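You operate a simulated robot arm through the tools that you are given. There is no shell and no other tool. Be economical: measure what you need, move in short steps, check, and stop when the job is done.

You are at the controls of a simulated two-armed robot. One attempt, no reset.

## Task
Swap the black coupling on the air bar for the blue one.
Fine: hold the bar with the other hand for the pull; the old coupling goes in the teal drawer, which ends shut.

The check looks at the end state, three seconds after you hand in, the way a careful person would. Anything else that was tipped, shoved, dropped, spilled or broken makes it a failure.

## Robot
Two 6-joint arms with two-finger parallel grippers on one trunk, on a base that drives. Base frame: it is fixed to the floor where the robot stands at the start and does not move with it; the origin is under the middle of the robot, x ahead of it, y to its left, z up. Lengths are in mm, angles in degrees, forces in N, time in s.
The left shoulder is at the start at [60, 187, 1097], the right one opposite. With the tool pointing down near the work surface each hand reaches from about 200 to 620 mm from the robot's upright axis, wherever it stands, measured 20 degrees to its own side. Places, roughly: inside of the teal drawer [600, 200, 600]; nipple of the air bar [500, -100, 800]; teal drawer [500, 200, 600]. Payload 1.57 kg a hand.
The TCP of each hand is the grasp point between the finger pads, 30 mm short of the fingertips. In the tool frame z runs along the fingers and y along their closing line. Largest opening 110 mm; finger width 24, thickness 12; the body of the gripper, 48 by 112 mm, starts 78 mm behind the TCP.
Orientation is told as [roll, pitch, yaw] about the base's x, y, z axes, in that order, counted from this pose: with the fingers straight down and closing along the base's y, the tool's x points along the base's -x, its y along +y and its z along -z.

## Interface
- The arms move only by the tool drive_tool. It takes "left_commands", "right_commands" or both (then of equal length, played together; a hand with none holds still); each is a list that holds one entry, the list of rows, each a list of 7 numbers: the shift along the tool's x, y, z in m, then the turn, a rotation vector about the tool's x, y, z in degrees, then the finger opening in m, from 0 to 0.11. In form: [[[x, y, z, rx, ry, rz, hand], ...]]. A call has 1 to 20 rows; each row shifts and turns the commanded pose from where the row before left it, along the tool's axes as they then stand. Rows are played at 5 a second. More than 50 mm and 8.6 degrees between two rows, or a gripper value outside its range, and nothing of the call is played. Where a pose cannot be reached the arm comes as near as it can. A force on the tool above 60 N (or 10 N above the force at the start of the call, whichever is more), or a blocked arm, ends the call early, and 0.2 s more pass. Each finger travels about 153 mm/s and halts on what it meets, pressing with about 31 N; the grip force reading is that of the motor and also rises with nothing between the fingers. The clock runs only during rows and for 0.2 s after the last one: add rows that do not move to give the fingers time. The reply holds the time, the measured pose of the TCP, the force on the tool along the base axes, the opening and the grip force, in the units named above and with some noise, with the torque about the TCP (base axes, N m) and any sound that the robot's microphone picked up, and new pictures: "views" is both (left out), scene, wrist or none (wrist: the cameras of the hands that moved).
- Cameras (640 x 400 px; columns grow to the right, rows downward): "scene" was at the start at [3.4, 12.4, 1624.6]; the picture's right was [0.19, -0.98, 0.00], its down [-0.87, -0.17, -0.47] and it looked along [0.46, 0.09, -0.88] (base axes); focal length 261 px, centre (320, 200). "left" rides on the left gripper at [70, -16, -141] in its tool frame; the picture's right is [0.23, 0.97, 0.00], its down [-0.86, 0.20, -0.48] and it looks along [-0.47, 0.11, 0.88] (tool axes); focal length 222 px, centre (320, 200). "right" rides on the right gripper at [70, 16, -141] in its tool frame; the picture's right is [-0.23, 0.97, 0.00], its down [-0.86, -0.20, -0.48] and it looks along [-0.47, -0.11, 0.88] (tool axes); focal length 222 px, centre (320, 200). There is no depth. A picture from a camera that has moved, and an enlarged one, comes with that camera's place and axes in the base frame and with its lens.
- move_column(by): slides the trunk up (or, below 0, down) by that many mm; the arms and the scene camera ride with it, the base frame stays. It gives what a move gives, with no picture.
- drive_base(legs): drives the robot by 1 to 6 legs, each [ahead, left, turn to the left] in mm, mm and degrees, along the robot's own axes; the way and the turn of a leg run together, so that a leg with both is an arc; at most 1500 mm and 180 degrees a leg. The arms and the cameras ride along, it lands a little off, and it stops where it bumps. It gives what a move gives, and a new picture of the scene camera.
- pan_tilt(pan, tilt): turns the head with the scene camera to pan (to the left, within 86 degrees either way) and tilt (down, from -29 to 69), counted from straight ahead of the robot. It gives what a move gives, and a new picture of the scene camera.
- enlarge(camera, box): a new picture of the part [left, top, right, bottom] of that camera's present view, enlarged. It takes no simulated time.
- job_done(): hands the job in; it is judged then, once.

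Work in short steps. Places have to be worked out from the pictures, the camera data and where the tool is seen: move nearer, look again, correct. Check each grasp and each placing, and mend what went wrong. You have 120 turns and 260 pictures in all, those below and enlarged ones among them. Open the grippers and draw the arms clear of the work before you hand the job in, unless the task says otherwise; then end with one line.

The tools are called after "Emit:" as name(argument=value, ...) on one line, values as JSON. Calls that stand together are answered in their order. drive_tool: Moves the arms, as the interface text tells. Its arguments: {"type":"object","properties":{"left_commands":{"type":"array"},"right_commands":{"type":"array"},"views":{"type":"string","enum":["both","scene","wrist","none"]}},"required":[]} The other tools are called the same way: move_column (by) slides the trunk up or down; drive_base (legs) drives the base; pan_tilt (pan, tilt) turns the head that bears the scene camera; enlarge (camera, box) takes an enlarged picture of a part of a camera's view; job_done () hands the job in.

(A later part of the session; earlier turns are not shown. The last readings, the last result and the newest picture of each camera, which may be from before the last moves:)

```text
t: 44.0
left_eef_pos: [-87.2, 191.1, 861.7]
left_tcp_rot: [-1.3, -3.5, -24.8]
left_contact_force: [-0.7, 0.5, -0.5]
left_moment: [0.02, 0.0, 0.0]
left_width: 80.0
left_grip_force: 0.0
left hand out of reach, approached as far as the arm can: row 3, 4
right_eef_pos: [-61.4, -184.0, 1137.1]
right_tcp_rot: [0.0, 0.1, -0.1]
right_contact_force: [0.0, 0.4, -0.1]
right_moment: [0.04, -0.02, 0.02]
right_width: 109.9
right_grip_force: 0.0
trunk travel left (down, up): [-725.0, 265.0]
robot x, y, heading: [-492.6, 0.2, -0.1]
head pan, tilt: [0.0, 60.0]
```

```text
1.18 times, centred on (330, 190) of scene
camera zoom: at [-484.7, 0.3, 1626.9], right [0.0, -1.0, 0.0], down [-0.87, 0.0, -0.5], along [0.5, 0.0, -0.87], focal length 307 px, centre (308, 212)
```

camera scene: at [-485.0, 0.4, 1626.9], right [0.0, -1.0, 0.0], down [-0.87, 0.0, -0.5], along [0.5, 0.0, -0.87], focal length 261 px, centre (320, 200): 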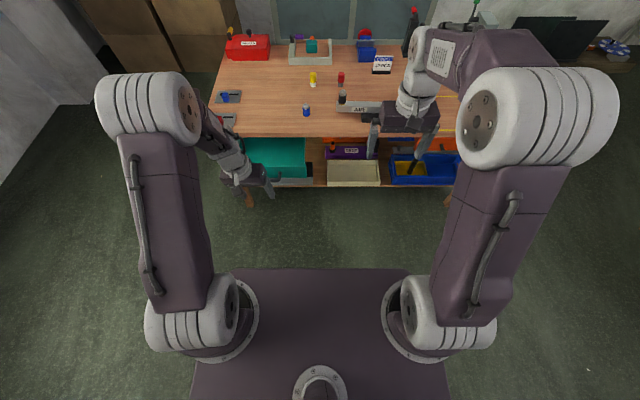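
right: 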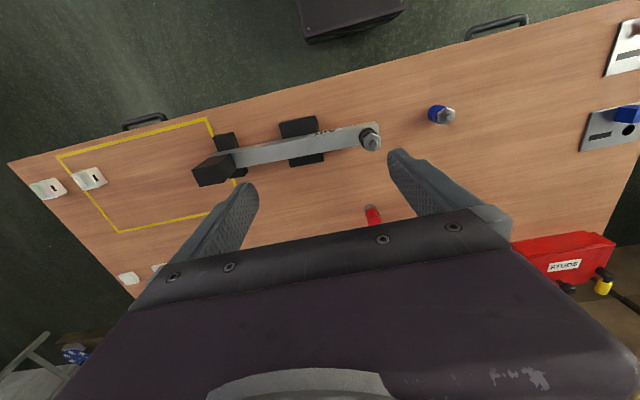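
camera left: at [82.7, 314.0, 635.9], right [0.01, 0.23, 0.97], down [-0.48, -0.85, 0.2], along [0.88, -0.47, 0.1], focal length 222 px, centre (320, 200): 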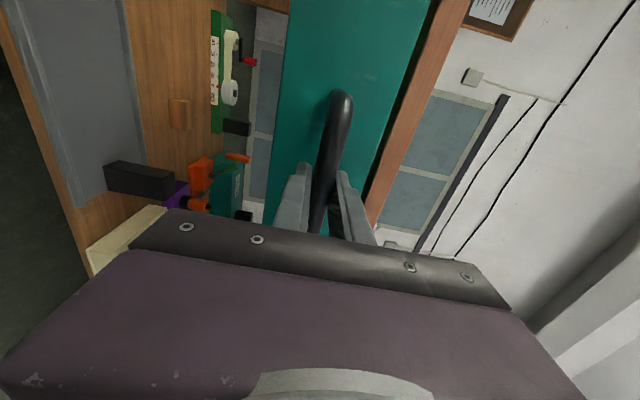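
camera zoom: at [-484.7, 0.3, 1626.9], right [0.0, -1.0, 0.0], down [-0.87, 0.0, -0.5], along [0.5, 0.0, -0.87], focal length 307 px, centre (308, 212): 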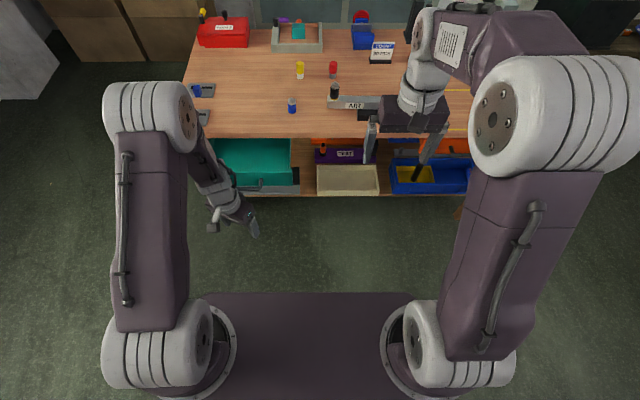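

The left wrist is in another branch with a small tilt limit. I test whether it levels at the working height and crossing pose (free air here, relative target similar to the coupling).

Emit:
drive_tool(left_commands=[[[-0.037, -0.024, 0.01, 0, 0, 0, 0.08], [-0.037, -0.024, 0.01, 0, 0, 0, 0.08], [-0.037, -0.024, 0.01, 0, 0, 0, 0.08], [-0.037, -0.024, 0.01, 0, 0, 0, 0.08], [-0.025, -0.015, 0, 0, 3, 0, 0.08], [-0.025, -0.015, 0, -1, 1, 0, 0.08], [0, 0, 0, 0, 0, 0, 0.08]]], views="scene")

```text
t: 45.6
left_eef_pos: [-42.5, -13.4, 814.1]
left_tcp_rot: [-5.5, -5.9, -23.8]
left_contact_force: [0.0, 0.2, 0.1]
left_moment: [-0.04, 0.02, 0.01]
left_width: 80.2
left_grip_force: 0.0
left hand out of reach, approached as far as the arm can: row 1, 2, 3, 4, 5, 6
right_eef_pos: [-60.0, -183.5, 1137.8]
right_tcp_rot: [0.0, -0.1, -0.1]
right_contact_force: [-0.4, 0.7, 0.8]
right_moment: [-0.04, 0.03, -0.04]
right_width: 109.9
right_grip_force: 0.1
trunk travel left (down, up): [-725.0, 265.0]
robot x, y, heading: [-488.9, -1.1, -0.2]
head pan, tilt: [0.0, 60.0]
camera scene: at [-484.5, 2.0, 1626.9], right [0.0, -1.0, 0.0], down [-0.87, 0.0, -0.5], along [0.5, 0.0, -0.87], focal length 261 px, centre (320, 200)
```

scene: 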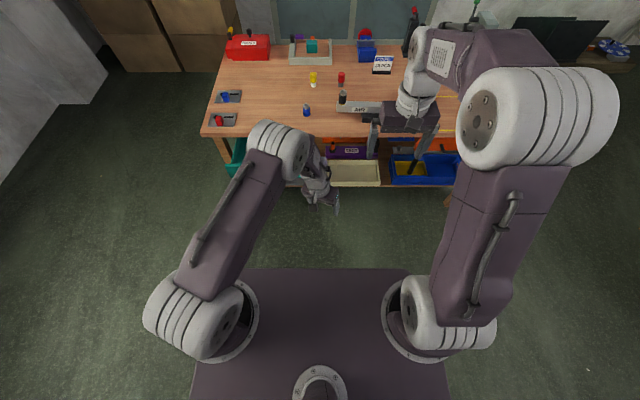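

Too constrained in this branch. I return, then swing the tool inward (horizontal toward −y) to begin un-flipping the wrist.

Emit:
drive_tool(left_commands=[[[0.03, 0.04, -0.01, 0, 0, 0, 0.08], [0.03, 0.04, -0.01, 0, 0, 0, 0.08], [0.03, 0.04, -0.01, 0, 0, 0, 0.08], [0.01, 0.04, -0.02, 0, 0, 0, 0.08], [0, 0.03, -0.02, 0, 0, 0, 0.08], [0, -0.015, 0, 8.2, 0, 0, 0.08], [0, -0.015, 0, 8.2, 0, 0, 0.08], [0, -0.015, 0, 8.2, 0, 0, 0.08], [0, -0.015, 0, 8.2, 0, 0, 0.08], [0, -0.015, 0, 8.2, 0, 0, 0.08], [0, 0, 0, 0, 0, 0, 0.08]]], views="scene")

```text
refused: row 1 steps farther than a row can; nothing moved
```

A row was slightly over the step limit; reduced.

Emit:
drive_tool(left_commands=[[[0.025, 0.04, -0.01, 0, 0, 0, 0.08], [0.025, 0.04, -0.01, 0, 0, 0, 0.08], [0.025, 0.04, -0.01, 0, 0, 0, 0.08], [0.01, 0.04, -0.02, 0, 0, 0, 0.08], [0, 0.03, -0.02, 0, 0, 0, 0.08], [0, -0.015, 0, 8.2, 0, 0, 0.08], [0, -0.015, 0, 8.2, 0, 0, 0.08], [0, -0.015, 0, 8.2, 0, 0, 0.08], [0, -0.015, 0, 8.2, 0, 0, 0.08], [0, -0.015, 0, 8.2, 0, 0, 0.08], [0, 0, 0, 0, 0, 0, 0.08]]], views="scene")

```text
t: 48.0
left_eef_pos: [-113.6, 119.1, 876.0]
left_tcp_rot: [-44.5, -6.0, -23.3]
left_contact_force: [0.8, -0.3, 0.1]
left_moment: [-0.03, 0.02, 0.02]
left_width: 80.1
left_grip_force: 0.1
left hand out of reach, approached as far as the arm can: row 10
right_eef_pos: [-59.7, -184.0, 1136.6]
right_tcp_rot: [0.0, -0.1, -0.1]
right_contact_force: [0.1, 0.0, 0.0]
right_moment: [-0.02, -0.01, -0.01]
right_width: 109.9
right_grip_force: 0.0
trunk travel left (down, up): [-725.0, 265.0]
robot x, y, heading: [-486.6, 1.2, -0.2]
head pan, tilt: [0.0, 60.0]
camera scene: at [-484.6, 0.4, 1626.9], right [0.0, -1.0, 0.0], down [-0.87, 0.0, -0.5], along [0.5, 0.0, -0.87], focal length 261 px, centre (320, 200)
```

scene: 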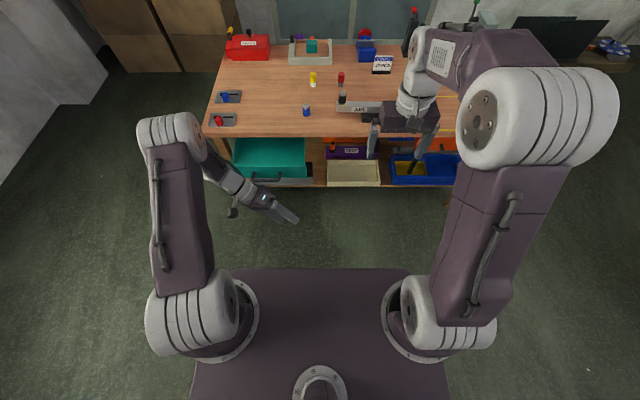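

Inward swing is free. Now I sweep the tool from inward-down to straight ahead.

Emit:
drive_tool(left_commands=[[[-0.02, 0, 0, -2.4, -7.85, 0, 0.08], [-0.02, 0, 0, -2.4, -7.85, 0, 0.08], [-0.02, 0, 0, -2.4, -7.85, 0, 0.08], [-0.02, 0, 0, -2.4, -7.85, 0, 0.08], [-0.02, 0, 0, -2.4, -7.85, 0, 0.08], [-0.02, 0, 0, -2.4, -7.85, 0, 0.08], [-0.02, 0, 0, -2.4, -7.85, 0, 0.08], [-0.02, 0, 0, -2.4, -7.85, 0, 0.08], [-0.02, 0, 0, -2.4, -7.85, 0, 0.08], [-0.02, 0, 0, -2.4, -7.85, 0, 0.08], [-0.02, 0, 0, -2.4, -7.85, 0, 0.08], [-0.02, 0, 0, -2.4, -7.85, 0, 0.08], [-0.02, 0, 0, -2.4, -7.85, 0, 0.08]]], views="scene")

```text
t: 50.8
left_eef_pos: [275.4, 138.7, 1118.3]
left_tcp_rot: [-100.3, -61.2, 99.0]
left_contact_force: [-0.4, -0.8, 0.7]
left_moment: [0.0, -0.02, 0.01]
left_width: 79.8
left_grip_force: 0.1
left hand out of reach, approached as far as the arm can: row 6, 7, 8, 9, 10, 11, 12, 13
right_eef_pos: [-61.0, -184.4, 1136.4]
right_tcp_rot: [0.0, 0.0, -0.2]
right_contact_force: [0.3, 0.0, -0.1]
right_moment: [-0.01, -0.01, 0.02]
right_width: 110.1
right_grip_force: 0.0
trunk travel left (down, up): [-725.0, 265.0]
robot x, y, heading: [-486.2, 0.2, -0.0]
head pan, tilt: [0.0, 60.0]
camera scene: at [-484.1, -0.2, 1626.9], right [0.0, -1.0, 0.0], down [-0.87, 0.0, -0.5], along [0.5, 0.0, -0.87], focal length 261 px, centre (320, 200)
```

scene: 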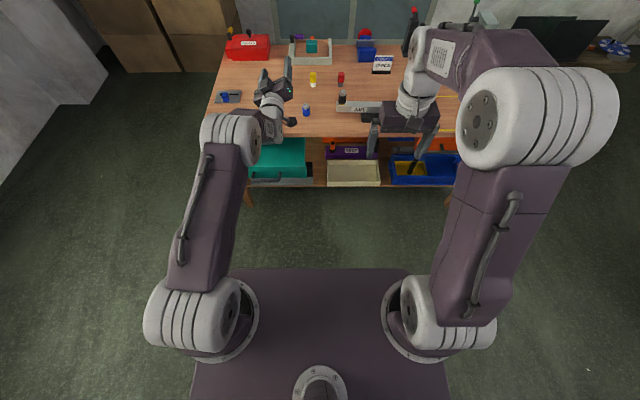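

Now the tool points ahead. I sweep it outward (+y) about 65°, retracting a little.

Emit:
drive_tool(left_commands=[[[-0.01, 0.019, -0.015, -7.2, -3.9, 0, 0.08], [-0.01, 0.019, -0.015, -7.2, -3.9, 0, 0.08], [-0.01, 0.019, -0.015, -7.2, -3.9, 0, 0.08], [-0.01, 0.019, -0.015, -7.2, -3.9, 0, 0.08], [-0.01, 0.019, -0.015, -7.2, -3.9, 0, 0.08], [-0.01, 0.019, -0.015, -7.2, -3.9, 0, 0.08], [-0.01, 0.019, -0.015, -7.2, -3.9, 0, 0.08], [-0.01, 0.019, -0.015, -7.2, -3.9, 0, 0.08]]], views="scene")

```text
t: 52.6
left_eef_pos: [273.2, 222.5, 1127.1]
left_tcp_rot: [-97.7, -58.3, 136.5]
left_contact_force: [0.0, 1.0, 0.1]
left_moment: [0.0, -0.01, -0.01]
left_width: 80.0
left_grip_force: 0.0
left hand out of reach, approached as far as the arm can: row 1, 2, 3, 4, 5, 6, 7, 8
right_eef_pos: [-60.9, -184.2, 1136.7]
right_tcp_rot: [0.1, 0.0, -0.2]
right_contact_force: [0.3, -0.2, -1.3]
right_moment: [0.0, 0.01, -0.02]
right_width: 109.9
right_grip_force: 0.0
trunk travel left (down, up): [-725.0, 265.0]
robot x, y, heading: [-494.4, 1.9, -0.1]
head pan, tilt: [0.0, 60.0]
camera scene: at [-484.8, 0.3, 1626.9], right [0.0, -1.0, 0.0], down [-0.87, 0.0, -0.5], along [0.5, 0.0, -0.87], focal length 261 px, centre (320, 200)
```

scene: 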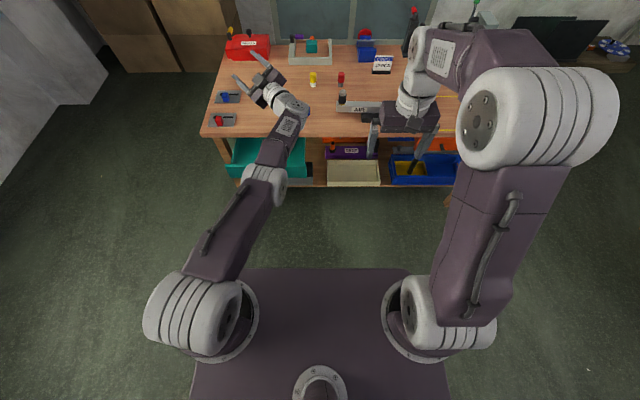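

The wrist now bends outward. I swing it down while retracting.

Emit:
drive_tool(left_commands=[[[0, 0, -0.04, 0, 0, 0, 0.08], [0, 0, -0.04, 0, 0, 0, 0.08], [0, 0, -0.03, -4.26, 6.98, 0, 0.08], [0, 0, -0.03, -4.26, 6.98, 0, 0.08], [0, 0, -0.03, -4.26, 6.98, 0, 0.08], [0, 0, -0.02, -4.26, 6.98, 0, 0.08], [0, 0, -0.02, -4.26, 6.98, 0, 0.08], [0, 0, -0.01, -4.26, 6.98, 0, 0.08], [0, 0, 0, -4.26, 6.98, 0, 0.08], [0, 0, 0, -4.26, 6.98, 0, 0.08], [0, 0, 0, -4.26, 6.98, 0, 0.08], [0, 0, 0, -4.26, 6.98, 0, 0.08], [0, 0, 0, -3.26, 4.98, 0, 0.08], [0, 0, 0, 0, 0, 0, 0.08]]], views="scene")

```text
t: 55.6
left_eef_pos: [97.7, 188.1, 1072.9]
left_tcp_rot: [-9.7, -15.8, 72.8]
left_contact_force: [0.2, -0.6, 0.7]
left_moment: [-0.01, 0.0, 0.01]
left_width: 80.2
left_grip_force: 0.2
left hand out of reach, approached as far as the arm can: row 1, 2, 3, 4, 7, 8, 9, 10, 11, 12, 13
right_eef_pos: [-61.3, -183.9, 1137.6]
right_tcp_rot: [0.0, 0.0, -0.2]
right_contact_force: [-0.9, -0.7, -1.2]
right_moment: [-0.01, -0.04, 0.01]
right_width: 109.9
right_grip_force: 0.0
trunk travel left (down, up): [-725.0, 265.0]
robot x, y, heading: [-493.2, 0.5, -0.1]
head pan, tilt: [0.0, 60.0]
camera scene: at [-485.0, 0.6, 1626.9], right [0.0, -1.0, 0.0], down [-0.87, 0.0, -0.5], along [0.5, 0.0, -0.87], focal length 261 px, centre (320, 200)
```

scene: 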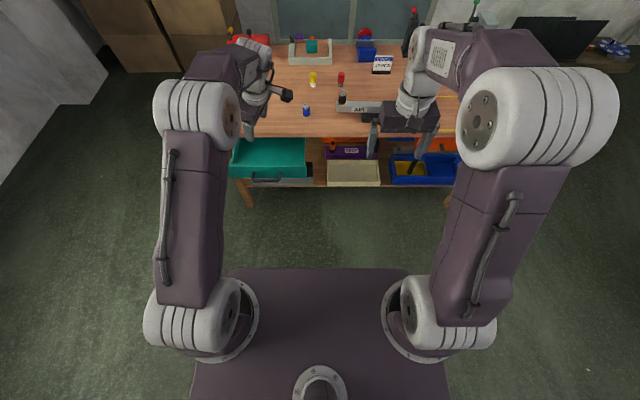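

This resembles the start branch. I retract 100 mm and level.

Emit:
drive_tool(left_commands=[[[0.007, 0.023, -0.006, 0, 0, 0, 0.08], [0.007, 0.023, -0.006, 0, 0, 0, 0.08], [0.007, 0.023, -0.006, 0, 0, 0, 0.08], [0.007, 0.023, -0.006, 0, 0, 0, 0.08], [0, 0, 0, -3.1, 5.3, 0, 0.08], [0, 0, 0, -3.1, 5.3, 0, 0.08], [0, 0, 0, -3.1, 5.3, 0, 0.08], [0, 0, 0, 0, 0, 0, 0.08]]], views="none")

```text
t: 57.4
left_eef_pos: [1.0, 189.9, 1072.4]
left_tcp_rot: [-8.2, -13.2, 72.1]
left_contact_force: [-0.5, 0.3, 0.7]
left_moment: [-0.02, 0.01, 0.0]
left_width: 79.9
left_grip_force: 0.0
left hand out of reach, approached as far as the arm can: row 5, 6, 7
right_eef_pos: [-61.1, -183.4, 1138.2]
right_tcp_rot: [0.0, 0.0, 0.0]
right_contact_force: [0.2, 0.6, 0.3]
right_moment: [0.01, -0.01, -0.03]
right_width: 110.0
right_grip_force: 0.0
trunk travel left (down, up): [-725.0, 265.0]
robot x, y, heading: [-493.1, 1.4, -0.1]
head pan, tilt: [0.0, 60.0]
```

The swing went over the top rather than through straight. New plan: bring the wrist low so that "horizontal ahead" is above the forearm, then pitch straight down through the aligned pose. First lower and raise the tool outward-forward.

Emit:
drive_tool(left_commands=[[[0.007, 0.023, 0.035, 0, 0, 0, 0.08], [0.007, 0.023, 0.035, 0, 0, 0, 0.08], [0.007, 0.023, 0.035, 0, 0, 0, 0.08], [0.007, 0.023, 0.035, 0, 0, 0, 0.08], [-0.017, -0.01, 0, 4.26, -6.98, 0, 0.08], [-0.017, -0.01, 0, 4.26, -6.98, 0, 0.08], [-0.017, -0.01, 0, 4.26, -6.98, 0, 0.08], [-0.017, -0.01, 0, 4.26, -6.98, 0, 0.08], [-0.017, -0.01, 0, 4.26, -6.98, 0, 0.08], [-0.017, -0.01, 0, 4.26, -6.98, 0, 0.08], [-0.017, -0.01, 0, 4.26, -6.98, 0, 0.08], [-0.017, -0.01, 0, 4.26, -6.98, 0, 0.08], [-0.017, -0.01, 0, 4.26, -6.98, 0, 0.08]]], views="scene")

```text
t: 60.2
left_eef_pos: [58.7, 280.3, 1030.3]
left_tcp_rot: [-47.1, -50.4, 94.6]
left_contact_force: [-0.3, 0.2, 0.7]
left_moment: [-0.01, 0.0, 0.02]
left_width: 80.0
left_grip_force: 0.0
left hand out of reach, approached as far as the arm can: row 10, 11, 12, 13
right_eef_pos: [-62.2, -184.2, 1137.4]
right_tcp_rot: [0.1, 0.0, -0.1]
right_contact_force: [0.0, -0.5, -1.0]
right_moment: [-0.04, 0.01, 0.0]
right_width: 110.0
right_grip_force: 0.0
trunk travel left (down, up): [-725.0, 265.0]
robot x, y, heading: [-492.0, -0.8, -0.1]
head pan, tilt: [0.0, 60.0]
camera scene: at [-484.8, 0.4, 1626.9], right [0.0, -1.0, 0.0], down [-0.87, 0.0, -0.5], along [0.5, 0.0, -0.87], focal length 261 px, centre (320, 200)
```

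scene: 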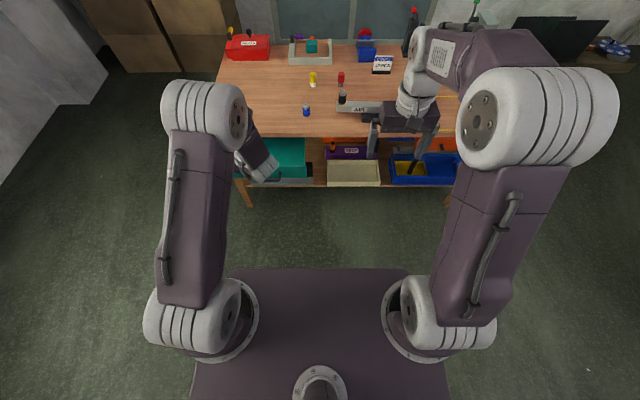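

I yaw the tool toward straight ahead while lowering.

Emit:
drive_tool(left_commands=[[[0.025, 0.005, 0, 7.6, 0.5, 0, 0.08], [0.025, 0.005, 0, 7.6, 0.5, 0, 0.08], [0.025, 0.005, 0, 7.6, 0.5, 0, 0.08], [0.025, 0.005, 0, 7.6, 0.5, 0, 0.08], [0.025, 0.005, 0, 7.6, 0.5, 0, 0.08], [0.025, 0.005, 0, 7.6, 0.5, 0, 0.08], [0, 0, 0, 0, 0, 0, 0.08]]], views="scene")

```text
t: 61.8
left_eef_pos: [267.4, 219.9, 995.9]
left_tcp_rot: [-89.3, -49.2, 90.3]
left_contact_force: [-0.7, -0.2, -1.2]
left_moment: [0.01, 0.02, 0.0]
left_width: 79.7
left_grip_force: 0.1
left hand out of reach, approached as far as the arm can: row 1, 2, 3, 4, 5, 6
right_eef_pos: [-61.6, -184.3, 1137.7]
right_tcp_rot: [0.0, -0.1, -0.1]
right_contact_force: [-1.4, 0.0, -0.3]
right_moment: [-0.01, 0.0, -0.04]
right_width: 109.9
right_grip_force: 0.1
trunk travel left (down, up): [-725.0, 265.0]
robot x, y, heading: [-488.8, 2.0, -0.1]
head pan, tilt: [0.0, 60.0]
camera scene: at [-485.7, -0.2, 1626.9], right [0.0, -1.0, 0.0], down [-0.87, 0.0, -0.5], along [0.5, 0.0, -0.87], focal length 261 px, centre (320, 200)
```

scene: 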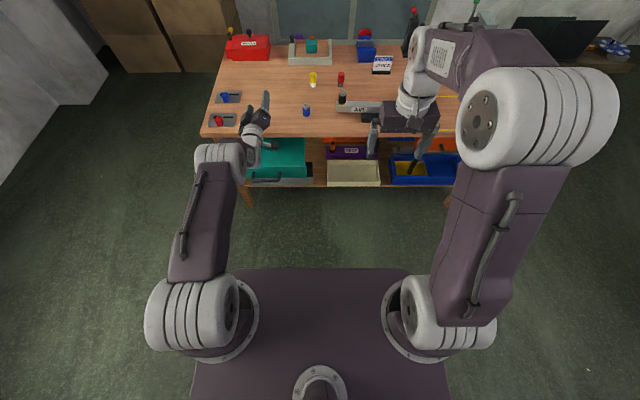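

Tool is level and ahead with the forearm sloping down. Now I pitch straight down in-plane, retracting.

Emit:
drive_tool(left_commands=[[[0.01, 0.009, -0.03, -5.35, 6.2, 0, 0.08], [0.01, 0.009, -0.03, -5.35, 6.2, 0, 0.08], [0.012, 0.01, -0.03, -5.35, 6.2, 0, 0.08], [0.012, 0.01, -0.02, -5.35, 6.2, 0, 0.08], [0.012, 0.01, -0.02, -5.35, 6.2, 0, 0.08], [0.012, 0.01, -0.01, -5.35, 6.2, 0, 0.08], [0.012, 0.01, 0, -5.35, 6.2, 0, 0.08], [0.012, 0.01, 0, -5.35, 6.2, 0, 0.08], [0.012, 0.01, 0, -5.35, 6.2, 0, 0.08], [0.012, 0.01, 0, -5.35, 6.2, 0, 0.08], [0.012, 0.01, 0, -5.2, 6, 0, 0.08], [0, 0, 0, 0, 0, 0, 0.08]]], views="scene")

```text
t: 64.4
left_eef_pos: [35.0, 213.9, 921.8]
left_tcp_rot: [0.2, 0.2, 41.6]
left_contact_force: [0.8, -0.7, 0.5]
left_moment: [-0.01, 0.0, -0.03]
left_width: 79.8
left_grip_force: 0.0
left hand out of reach, approached as far as the arm can: row 8
right_eef_pos: [-61.9, -184.0, 1137.3]
right_tcp_rot: [0.0, 0.0, -0.1]
right_contact_force: [0.1, 0.6, 0.1]
right_moment: [-0.02, -0.03, 0.02]
right_width: 109.8
right_grip_force: 0.0
trunk travel left (down, up): [-725.0, 265.0]
robot x, y, heading: [-492.5, 2.0, -0.0]
head pan, tilt: [0.0, 60.0]
camera scene: at [-485.1, 0.2, 1626.9], right [0.0, -1.0, 0.0], down [-0.87, 0.0, -0.5], along [0.5, 0.0, -0.87], focal length 261 px, centre (320, 200)
```

scene: 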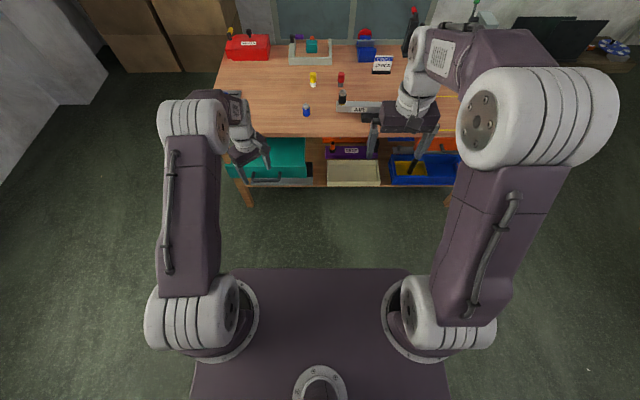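

Level again and in the good branch. I raise the hand, turn yaw to 0, then drive forward to the work place.

Emit:
drive_tool(left_commands=[[[0, 0, -0.03, 0, 0, 7, 0.08], [0, 0, -0.03, 0, 0, 7, 0.08], [0, 0, -0.03, 0, 0, 7, 0.08], [0, 0, -0.03, 0, 0, 7, 0.08], [0, 0, -0.03, 0, 0, 7, 0.08], [0, 0, -0.0, 0, 0, 6.6, 0.08], [0, 0, 0, 0, 0, 0, 0.08]]], views="none")

Emit:
drive_base(legs=[[480, 0, 0]])

```text
t: 66.0
left_eef_pos: [35.6, 214.2, 1070.9]
left_tcp_rot: [0.0, 0.1, -0.2]
left_contact_force: [-0.9, 0.3, -0.4]
left_moment: [0.0, 0.03, 0.02]
left_width: 80.0
left_grip_force: 0.1
right_eef_pos: [-61.9, -184.7, 1135.3]
right_tcp_rot: [0.0, 0.0, -0.1]
right_contact_force: [0.4, -0.4, -0.3]
right_moment: [0.0, -0.01, -0.03]
right_width: 110.2
right_grip_force: 0.0
trunk travel left (down, up): [-725.0, 265.0]
robot x, y, heading: [-488.4, 4.8, -0.2]
head pan, tilt: [0.0, 60.0]
```

```text
t: 68.9
left_eef_pos: [519.1, 213.6, 1071.7]
left_tcp_rot: [-0.1, 0.2, -0.1]
left_contact_force: [0.0, 0.4, -0.5]
left_moment: [0.01, 0.01, 0.0]
left_width: 80.2
left_grip_force: 0.0
right_eef_pos: [420.0, -186.5, 1138.1]
right_tcp_rot: [0.1, -0.1, -0.1]
right_contact_force: [-0.1, 0.8, -0.7]
right_moment: [-0.01, 0.02, 0.0]
right_width: 110.0
right_grip_force: 0.0
trunk travel left (down, up): [-725.0, 265.0]
robot x, y, heading: [-16.0, 1.7, -0.1]
head pan, tilt: [0.0, 60.0]
camera scene: at [-3.7, -0.5, 1626.9], right [0.0, -1.0, 0.0], down [-0.87, 0.0, -0.5], along [0.5, 0.0, -0.87], focal length 261 px, centre (320, 200)
```

scene: 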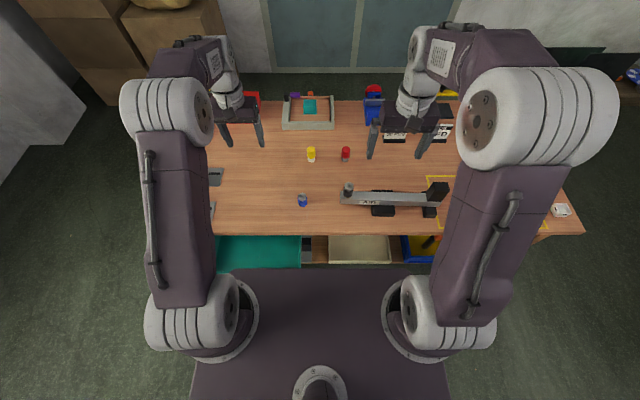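

Positioned. I zoom into the bar and measure.

Emit:
enlarge(camera="scene", box=[280, 140, 460, 230])

Emit:
enlarge(camera="right", box=[180, 80, 500, 240])

```text
3.56 times, centred on (370, 185) of scene
camera zoom: at [-3.7, -0.5, 1626.9], right [0.0, -1.0, 0.0], down [-0.87, 0.0, -0.5], along [0.5, 0.0, -0.87], focal length 927 px, centre (142, 253)
```

zoom: 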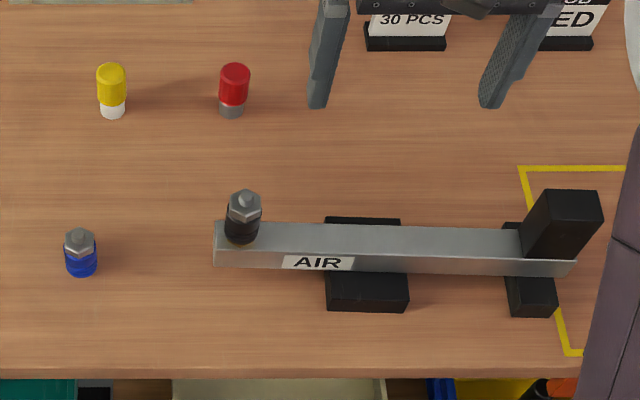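

```text
2.00 times, centred on (340, 160) of right
camera zoom: at [349.7, -170.1, 1279.8], right [0.23, 0.97, 0.0], down [0.85, -0.2, 0.48], along [0.47, -0.11, -0.88], focal length 444 px, centre (280, 280)
```

zoom: 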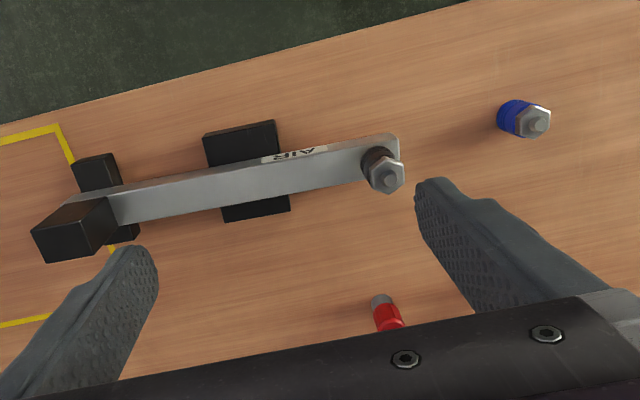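

Estimates: blue ≈[485,65], top 814; black coupling ≈[483,-97], top ≈885. I bring the left hand nearer with yaw −90 for a close side look.

Emit:
drive_tool(left_commands=[[[0.007, -0.042, 0.012, 0, 0, 0, 0.08], [0.007, -0.042, 0.012, 0, 0, 0, 0.08], [0.007, -0.042, 0.012, 0, 0, 0, 0.08], [0.007, -0.042, 0.012, 0, 0, 0, 0.08], [0, -0.03, 0.012, 0, 0, 8.2, 0.08], [0, 0, 0.01, 0, 0, 8.2, 0.08], [0, 0, 0.01, 0, 0, 8.2, 0.08], [0, 0, 0.01, 0, 0, 8.2, 0.08], [0, 0, 0, 0, 0, 8.2, 0.08], [0, 0, 0, 0, 0, 8.2, 0.08], [0, 0, 0, 0, 0, 8.2, 0.08], [0, 0, 0, 0, 0, 8.2, 0.08], [0, 0, 0, 0, 0, 8.2, 0.08], [0, 0, 0, 0, 0, 8.2, 0.08], [0, 0, 0, 0, 0, 8, 0.08], [0, 0, 0, 0, 0, 0, 0.08]]], views="wrist")

```text
t: 72.3
left_eef_pos: [490.7, 14.0, 980.4]
left_tcp_rot: [-0.1, 0.0, -90.3]
left_contact_force: [0.0, 0.3, 0.4]
left_moment: [-0.03, 0.0, 0.02]
left_width: 80.2
left_grip_force: 0.0
right_eef_pos: [420.9, -185.7, 1137.2]
right_tcp_rot: [0.0, 0.1, -0.2]
right_contact_force: [0.5, 0.2, 0.0]
right_moment: [-0.01, 0.01, 0.0]
right_width: 110.0
right_grip_force: 0.0
trunk travel left (down, up): [-725.0, 265.0]
robot x, y, heading: [-7.7, 4.0, -0.0]
head pan, tilt: [0.0, 60.0]
camera left: at [473.6, 83.5, 1123.1], right [0.97, 0.22, 0.0], down [0.2, -0.86, 0.48], along [0.1, -0.47, -0.88], focal length 222 px, centre (320, 200)
```

left: 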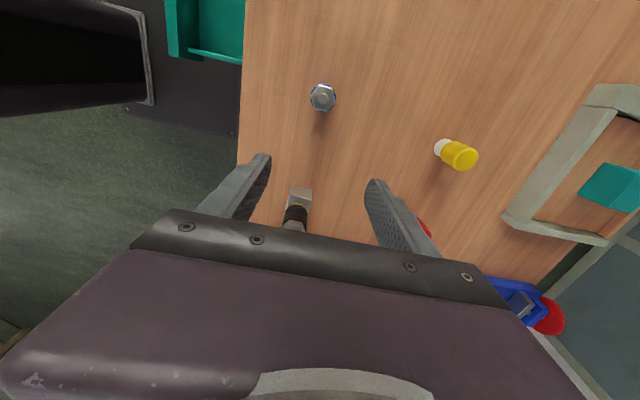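

Blue confirmed ≈[479,64]. I move the left hand over toward the bar end for a look at the black coupling.

Emit:
drive_tool(left_commands=[[[-0.04, 0, 0, 0, 0, 0, 0.08], [-0.04, 0, 0, 0, 0, 0, 0.08], [0, 0, 0, 0, 0, 0, 0.08]]], views="none")

Emit:
enlarge(camera="left", box=[200, 40, 440, 210])

Emit:
enlarge(camera="scene", box=[320, 150, 480, 230])

```text
t: 73.1
left_eef_pos: [490.1, -64.1, 980.8]
left_tcp_rot: [-0.1, 0.0, -90.0]
left_contact_force: [0.1, -0.4, -0.4]
left_moment: [-0.03, 0.02, -0.01]
left_width: 79.8
left_grip_force: 0.1
right_eef_pos: [421.3, -184.6, 1137.4]
right_tcp_rot: [-0.1, 0.0, -0.2]
right_contact_force: [-0.1, 0.7, -0.4]
right_moment: [-0.01, -0.04, -0.01]
right_width: 110.0
right_grip_force: 0.1
trunk travel left (down, up): [-725.0, 265.0]
robot x, y, heading: [-9.4, 3.1, -0.2]
head pan, tilt: [0.0, 60.0]
```

```text
2.35 times, centred on (320, 125) of left
camera zoom: at [473.0, 5.5, 1122.8], right [0.97, 0.23, 0.0], down [0.2, -0.86, 0.48], along [0.1, -0.47, -0.88], focal length 523 px, centre (320, 376)
```

zoom: 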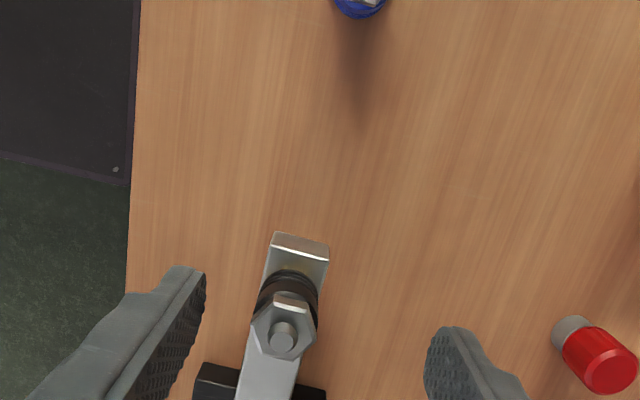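

```text
4.00 times, centred on (400, 190) of scene
camera zoom: at [-2.8, 0.7, 1626.9], right [0.0, -1.0, 0.0], down [-0.87, 0.0, -0.5], along [0.5, 0.0, -0.87], focal length 1043 px, centre (0, 240)
```

zoom: 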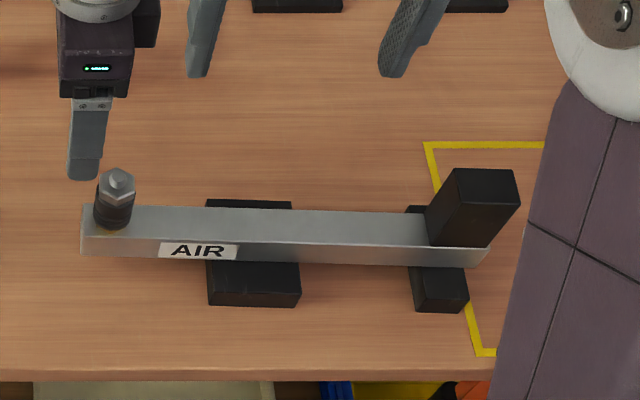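

Tip triangulates at [480,-99.5,895]. I zoom more for bar top and nipple heights.

Emit:
enlarge(camera="left", box=[280, 130, 360, 200])

Emit:
enlarge(camera="scene", box=[330, 175, 390, 220])

Emit:
enlarge(camera="right", box=[240, 110, 400, 210])

```text
5.71 times, centred on (320, 165) of left
camera zoom: at [473.0, 5.5, 1122.8], right [0.97, 0.23, 0.0], down [0.2, -0.86, 0.48], along [0.1, -0.47, -0.88], focal length 1269 px, centre (320, 400)
```

zoom: 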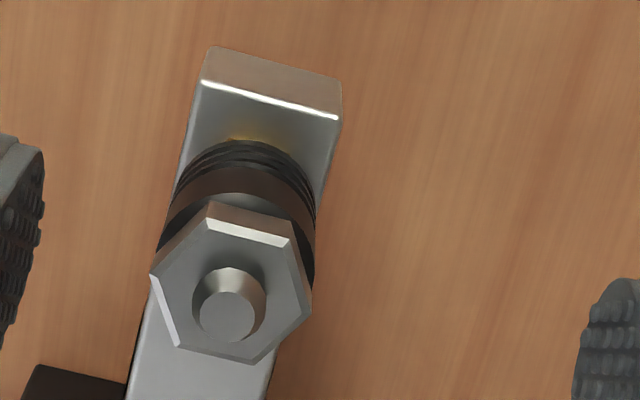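

```text
8.89 times, centred on (360, 198) of scene
camera zoom: at [-2.8, 0.7, 1626.9], right [0.0, -1.0, 0.0], down [-0.87, 0.0, -0.5], along [0.5, 0.0, -0.87], focal length 2318 px, centre (-36, 222)
```

zoom: 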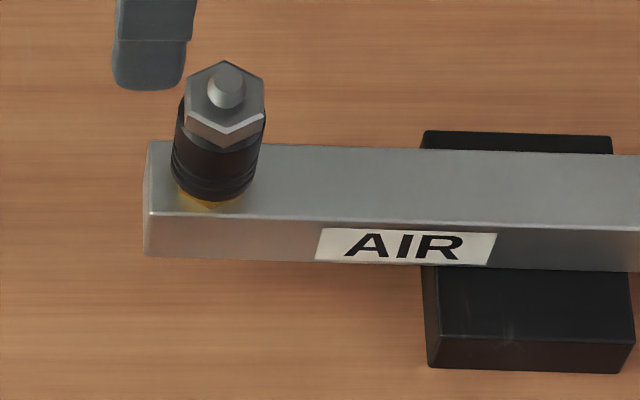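

```text
4.00 times, centred on (320, 160) of right
camera zoom: at [350.3, -169.1, 1279.7], right [0.23, 0.97, 0.0], down [0.85, -0.2, 0.48], along [0.47, -0.11, -0.88], focal length 888 px, centre (320, 360)
```

zoom: 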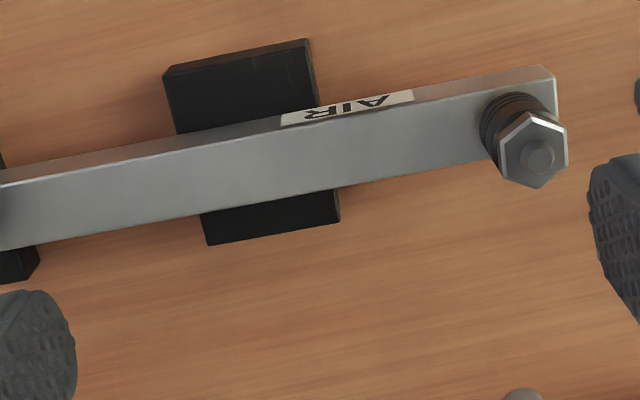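

Bar: x 464–497 at its left end, z 790–827, yaw ≈ −2°. Coupling body z≈833–870. Left hand backs off; right hand turns to yaw 88 and tilts 35° so its body leans away from the left one.

Emit:
drive_tool(left_commands=[[[0.04, 0, 0, 0, 0, 0, 0.08], [0.04, 0, 0, 0, 0, 0, 0.08], [0.04, 0, 0, 0, 0, 0, 0.08], [0, 0, 0, 0, 0, 0, 0.08], [0, 0, 0, 0, 0, 0, 0.08], [0, 0, 0, 0, 0, 0, 0.08], [0, 0, 0, 0, 0, 0, 0.08], [0, 0, 0, 0, 0, 0, 0.08], [0, 0, 0, 0, 0, 0, 0.08], [0, 0, 0, 0, 0, 0, 0.08], [0, 0, 0, 0, 0, 0, 0.08], [0, 0, 0, 0, 0, 0, 0.08], [0, 0, 0, 0, 0, 0, 0.08], [0, 0, 0, 0, 0, 0, 0.08], [0, 0, 0, 0, 0, 0, 0.08], [0, 0, 0, 0, 0, 0, 0.08], [0, 0, 0, 0, 0, 0, 0.08]]], right_commands=[[[0, 0, 0.02, 0, 0, -8, 0.09], [0, 0, 0.02, 0, 0, -8, 0.09], [0, 0, 0.02, 0, 0, -8, 0.09], [0, 0, 0.02, 0, 0, -8, 0.09], [0, 0, 0.02, 0, 0, -8, 0.09], [0, 0, 0, 0, 0, -8, 0.09], [0, 0, 0, 0, 0, -8, 0.09], [0, 0, 0, 0, 0, -8, 0.09], [0, 0, 0, 0, 0, -8, 0.09], [0, 0, 0, 0, 0, -8, 0.09], [0, 0, 0, 0, 0, -8, 0.09], [0, 0, 0, 0, -7, 0, 0.09], [0, 0, 0, 0, -7, 0, 0.09], [0, 0, 0, 0, -7, 0, 0.09], [0, 0, 0, 0, -7, 0, 0.09], [0, 0, 0, 0, -7, 0, 0.09], [0, 0, 0, 0, 0, 0, 0.09]]], views="both")

```text
t: 76.7
left_eef_pos: [488.6, 52.9, 981.6]
left_tcp_rot: [-0.2, 0.1, -90.2]
left_contact_force: [-0.4, 0.2, 0.5]
left_moment: [-0.01, -0.03, -0.01]
left_width: 80.2
left_grip_force: 0.0
right_eef_pos: [420.7, -185.5, 1037.1]
right_tcp_rot: [-0.1, -35.1, 87.8]
right_contact_force: [-0.3, -0.2, -0.1]
right_moment: [-0.01, -0.03, 0.02]
right_width: 90.0
right_grip_force: 0.0
trunk travel left (down, up): [-725.0, 265.0]
robot x, y, heading: [-10.3, -1.2, -0.2]
head pan, tilt: [0.0, 60.0]
camera scene: at [-2.9, 0.1, 1626.9], right [0.0, -1.0, 0.0], down [-0.87, 0.0, -0.5], along [0.5, 0.0, -0.87], focal length 261 px, centre (320, 200)
camera right: at [398.6, -323.6, 1114.0], right [-0.97, 0.22, 0.13], down [0.21, 0.42, 0.88], along [0.14, 0.88, -0.45], focal length 222 px, centre (320, 200)
camera left: at [471.3, 121.9, 1124.0], right [0.97, 0.23, 0.0], down [0.2, -0.86, 0.48], along [0.11, -0.47, -0.88], focal length 222 px, centre (320, 200)
```

scene: 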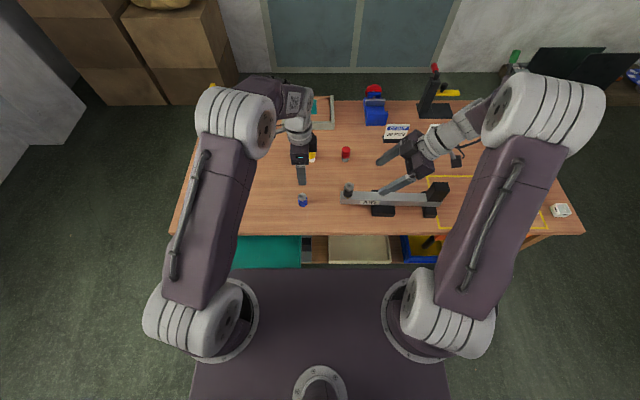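
right: 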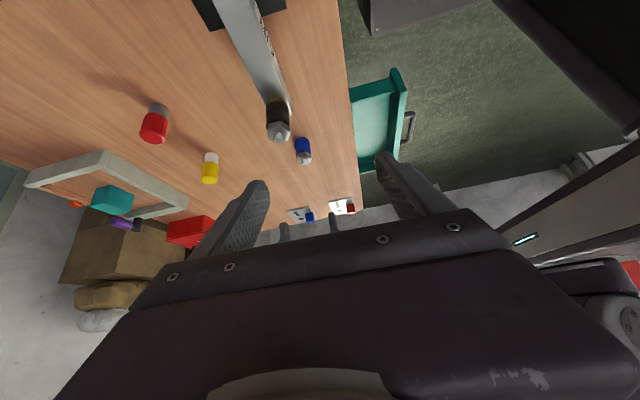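
left: 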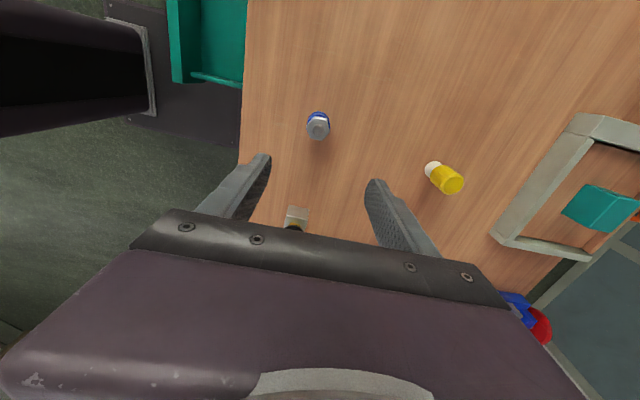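

Right hand set. I move it to 100 mm before the hold point on the bar along its tilted axis.

Emit:
drive_tool(right_commands=[[[0.0248, -0.0144, 0.0268, 0, 0, 0, 0.09], [0.0248, -0.0144, 0.0268, 0, 0, 0, 0.09], [0.0248, -0.0144, 0.0268, 0, 0, 0, 0.09], [0.0248, -0.0144, 0.0268, 0, 0, 0, 0.09], [0, 0, 0, 0, 0, 0, 0.09]]], views="both")

Emit:
enlarge(camera="scene", box=[320, 140, 480, 240])

```text
t: 77.9
left_eef_pos: [488.2, 51.5, 981.8]
left_tcp_rot: [-0.3, 0.0, -90.1]
left_contact_force: [0.6, -0.5, -0.3]
left_moment: [0.0, 0.02, 0.0]
left_width: 80.2
left_grip_force: 0.1
right_eef_pos: [477.7, -206.1, 892.8]
right_tcp_rot: [0.0, -35.1, 87.9]
right_contact_force: [0.4, 0.1, 0.2]
right_moment: [0.0, -0.03, -0.03]
right_width: 89.9
right_grip_force: 0.1
trunk travel left (down, up): [-725.0, 265.0]
robot x, y, heading: [-10.0, -2.3, -0.2]
head pan, tilt: [0.0, 60.0]
camera scene: at [-3.7, 0.0, 1626.9], right [0.0, -1.0, 0.0], down [-0.87, 0.0, -0.5], along [0.5, 0.0, -0.87], focal length 261 px, centre (320, 200)
camera right: at [455.5, -345.0, 969.4], right [-0.97, 0.22, 0.13], down [0.21, 0.42, 0.88], along [0.14, 0.88, -0.45], focal length 222 px, centre (320, 200)
```

scene: 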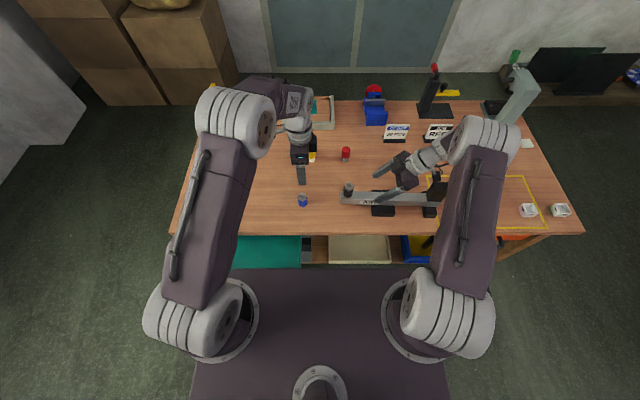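
right: 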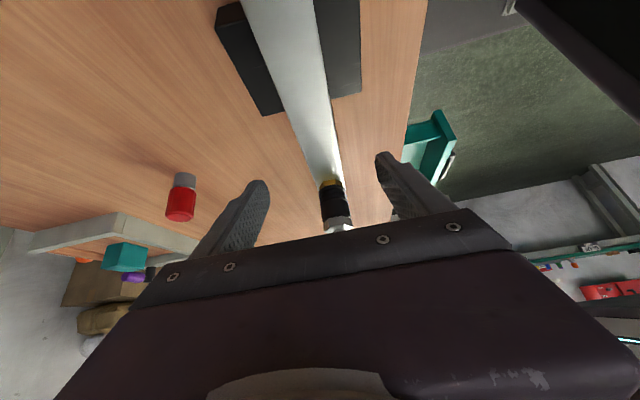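

```text
4.00 times, centred on (400, 190) of scene
camera zoom: at [-3.7, 0.0, 1626.9], right [0.0, -1.0, 0.0], down [-0.87, 0.0, -0.5], along [0.5, 0.0, -0.87], focal length 1043 px, centre (0, 240)
```

zoom: 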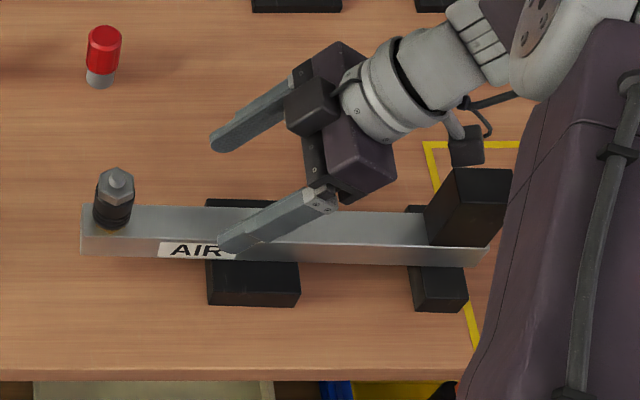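

Bar is centred between the right fingers. I advance 100 mm along the tool axis.

Emit:
drive_tool(right_commands=[[[0, 0, 0.025, 0, 0, 0, 0.09], [0, 0, 0.025, 0, 0, 0, 0.09], [0, 0, 0.025, 0, 0, 0, 0.09], [0, 0, 0.015, 0, 0, 0, 0.09], [0, 0, 0.01, 0, 0, 0, 0.09], [0, 0, 0, 0, 0, 0, 0.09]]], views="wrist")

Emit:
enlarge(camera="scene", box=[320, 140, 480, 240])

```text
t: 79.3
left_eef_pos: [488.2, 52.1, 982.8]
left_tcp_rot: [-0.2, 0.1, -90.1]
left_contact_force: [-0.7, 0.0, -0.2]
left_moment: [-0.02, -0.02, 0.02]
left_width: 80.0
left_grip_force: 0.0
right_eef_pos: [478.8, -149.1, 810.6]
right_tcp_rot: [0.0, -35.0, 87.9]
right_contact_force: [0.0, 0.8, 0.3]
right_moment: [0.02, 0.02, -0.01]
right_width: 90.2
right_grip_force: 0.1
trunk travel left (down, up): [-725.0, 265.0]
robot x, y, heading: [-14.5, -1.6, -0.3]
head pan, tilt: [0.0, 60.0]
camera right: at [457.1, -288.8, 887.1], right [-0.97, 0.22, 0.13], down [0.22, 0.42, 0.88], along [0.14, 0.88, -0.45], focal length 222 px, centre (320, 200)
```

right: 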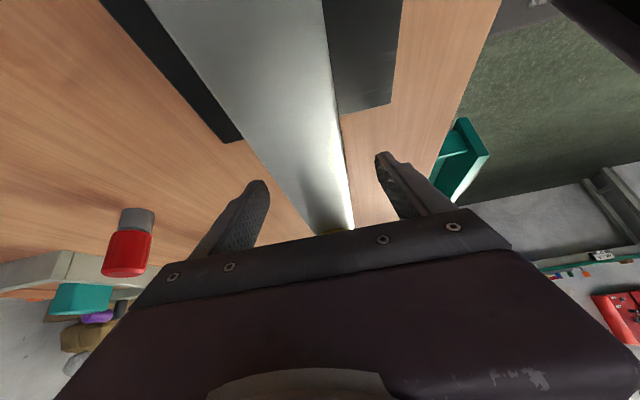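

```text
4.00 times, centred on (400, 190) of scene
camera zoom: at [-2.7, -0.7, 1626.9], right [0.0, -1.0, 0.0], down [-0.87, 0.0, -0.5], along [0.5, 0.0, -0.87], focal length 1043 px, centre (0, 240)
```

zoom: 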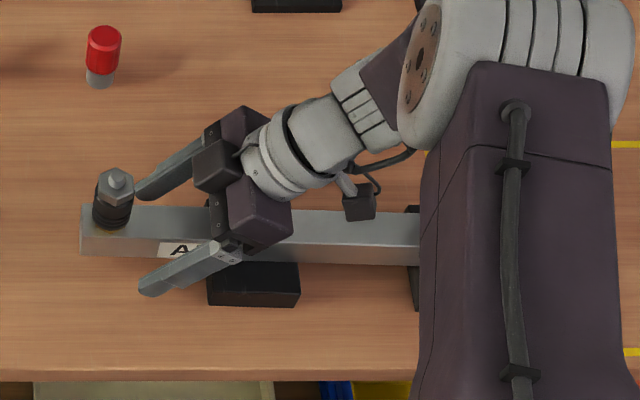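

Fingers straddle the bar. I close in steps and watch side force.

Emit:
drive_tool(right_commands=[[[0, 0, 0, 0, 0, 0, 0.06], [0, 0, 0, 0, 0, 0, 0.045], [0, 0, 0, 0, 0, 0, 0.04]]], views="none")

Emit:
enlarge(camera="scene", box=[330, 165, 410, 225])

Emit:
enlarge(camera="right", box=[220, 120, 440, 250])

```text
t: 80.1
left_eef_pos: [488.0, 53.3, 981.8]
left_tcp_rot: [-0.2, 0.0, -90.1]
left_contact_force: [-0.6, 0.1, 0.1]
left_moment: [0.03, -0.03, 0.0]
left_width: 80.0
left_grip_force: 0.0
right_eef_pos: [478.8, -149.9, 810.5]
right_tcp_rot: [0.0, -35.0, 87.8]
right_contact_force: [-0.1, -0.8, 0.4]
right_moment: [0.02, -0.03, 0.02]
right_width: 40.2
right_grip_force: 0.1
trunk travel left (down, up): [-725.0, 265.0]
robot x, y, heading: [-11.0, -2.1, -0.3]
head pan, tilt: [0.0, 60.0]
```

```text
6.67 times, centred on (370, 195) of scene
camera zoom: at [-2.7, -0.6, 1626.9], right [0.0, -1.0, 0.0], down [-0.87, 0.0, -0.5], along [0.5, 0.0, -0.87], focal length 1739 px, centre (-13, 233)
```

zoom: 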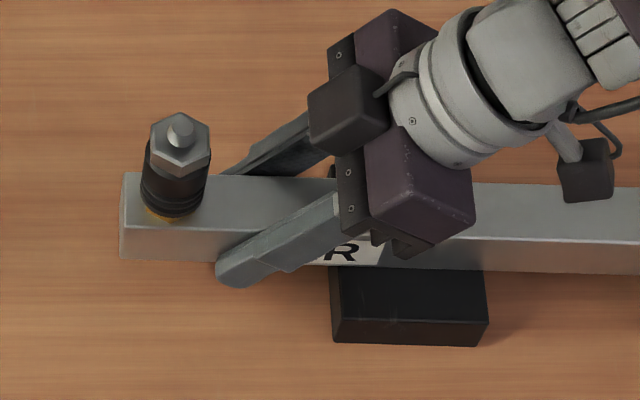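

```text
2.91 times, centred on (330, 185) of right
camera zoom: at [457.1, -288.9, 887.3], right [-0.97, 0.22, 0.13], down [0.22, 0.42, 0.88], along [0.14, 0.88, -0.45], focal length 646 px, centre (291, 244)
```

zoom: 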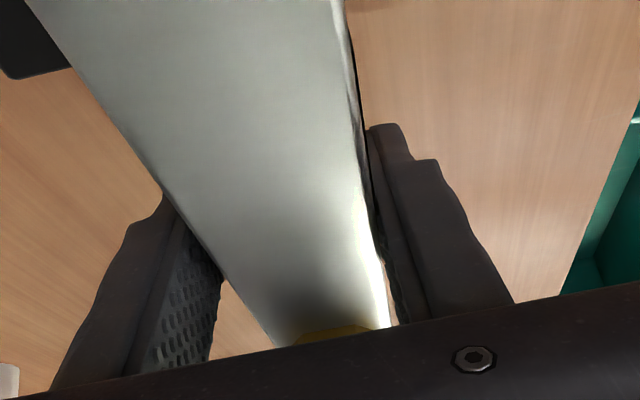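

The bar sits ~2.5 mm toward the near finger; I shift and close.

Emit:
drive_tool(right_commands=[[[0, 0.0025, 0, 0, 0, 0, 0.04], [0, 0, 0, 0, 0, 0, 0.036], [0, 0, 0, 0, 0, 0, 0.03], [0, 0, 0, 0, 0, 0, 0.02], [0, 0, 0, 0, 0, 0, 0.02]]], views="none")

Emit:
enlarge(camera="scene", box=[330, 165, 450, 225])

```text
t: 81.3
left_eef_pos: [487.2, 51.5, 980.7]
left_tcp_rot: [-0.3, 0.1, -90.1]
left_contact_force: [0.3, 0.7, 0.3]
left_moment: [-0.01, 0.01, 0.0]
left_width: 80.0
left_grip_force: 0.0
right_eef_pos: [477.0, -150.0, 810.3]
right_tcp_rot: [0.0, -35.0, 87.9]
right_contact_force: [1.3, 0.9, 0.2]
right_moment: [0.22, 0.03, 0.03]
right_width: 36.0
right_grip_force: 30.4
trunk travel left (down, up): [-725.0, 265.0]
robot x, y, heading: [-10.8, 0.7, -0.3]
head pan, tilt: [0.0, 60.0]
```

```text
5.33 times, centred on (390, 195) of scene
camera zoom: at [-2.5, -0.5, 1626.9], right [0.0, -1.0, 0.0], down [-0.87, 0.0, -0.5], along [0.5, 0.0, -0.87], focal length 1391 px, centre (-53, 227)
```

zoom: 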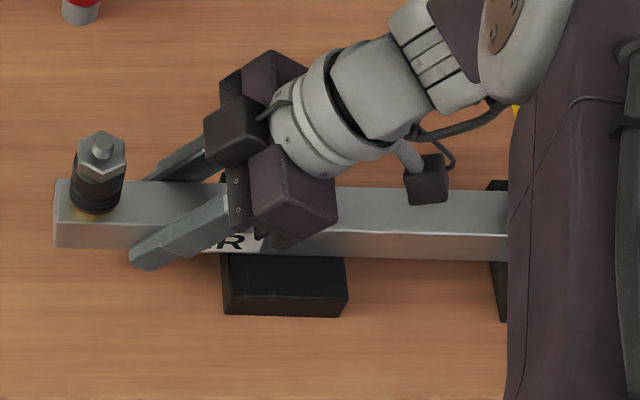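

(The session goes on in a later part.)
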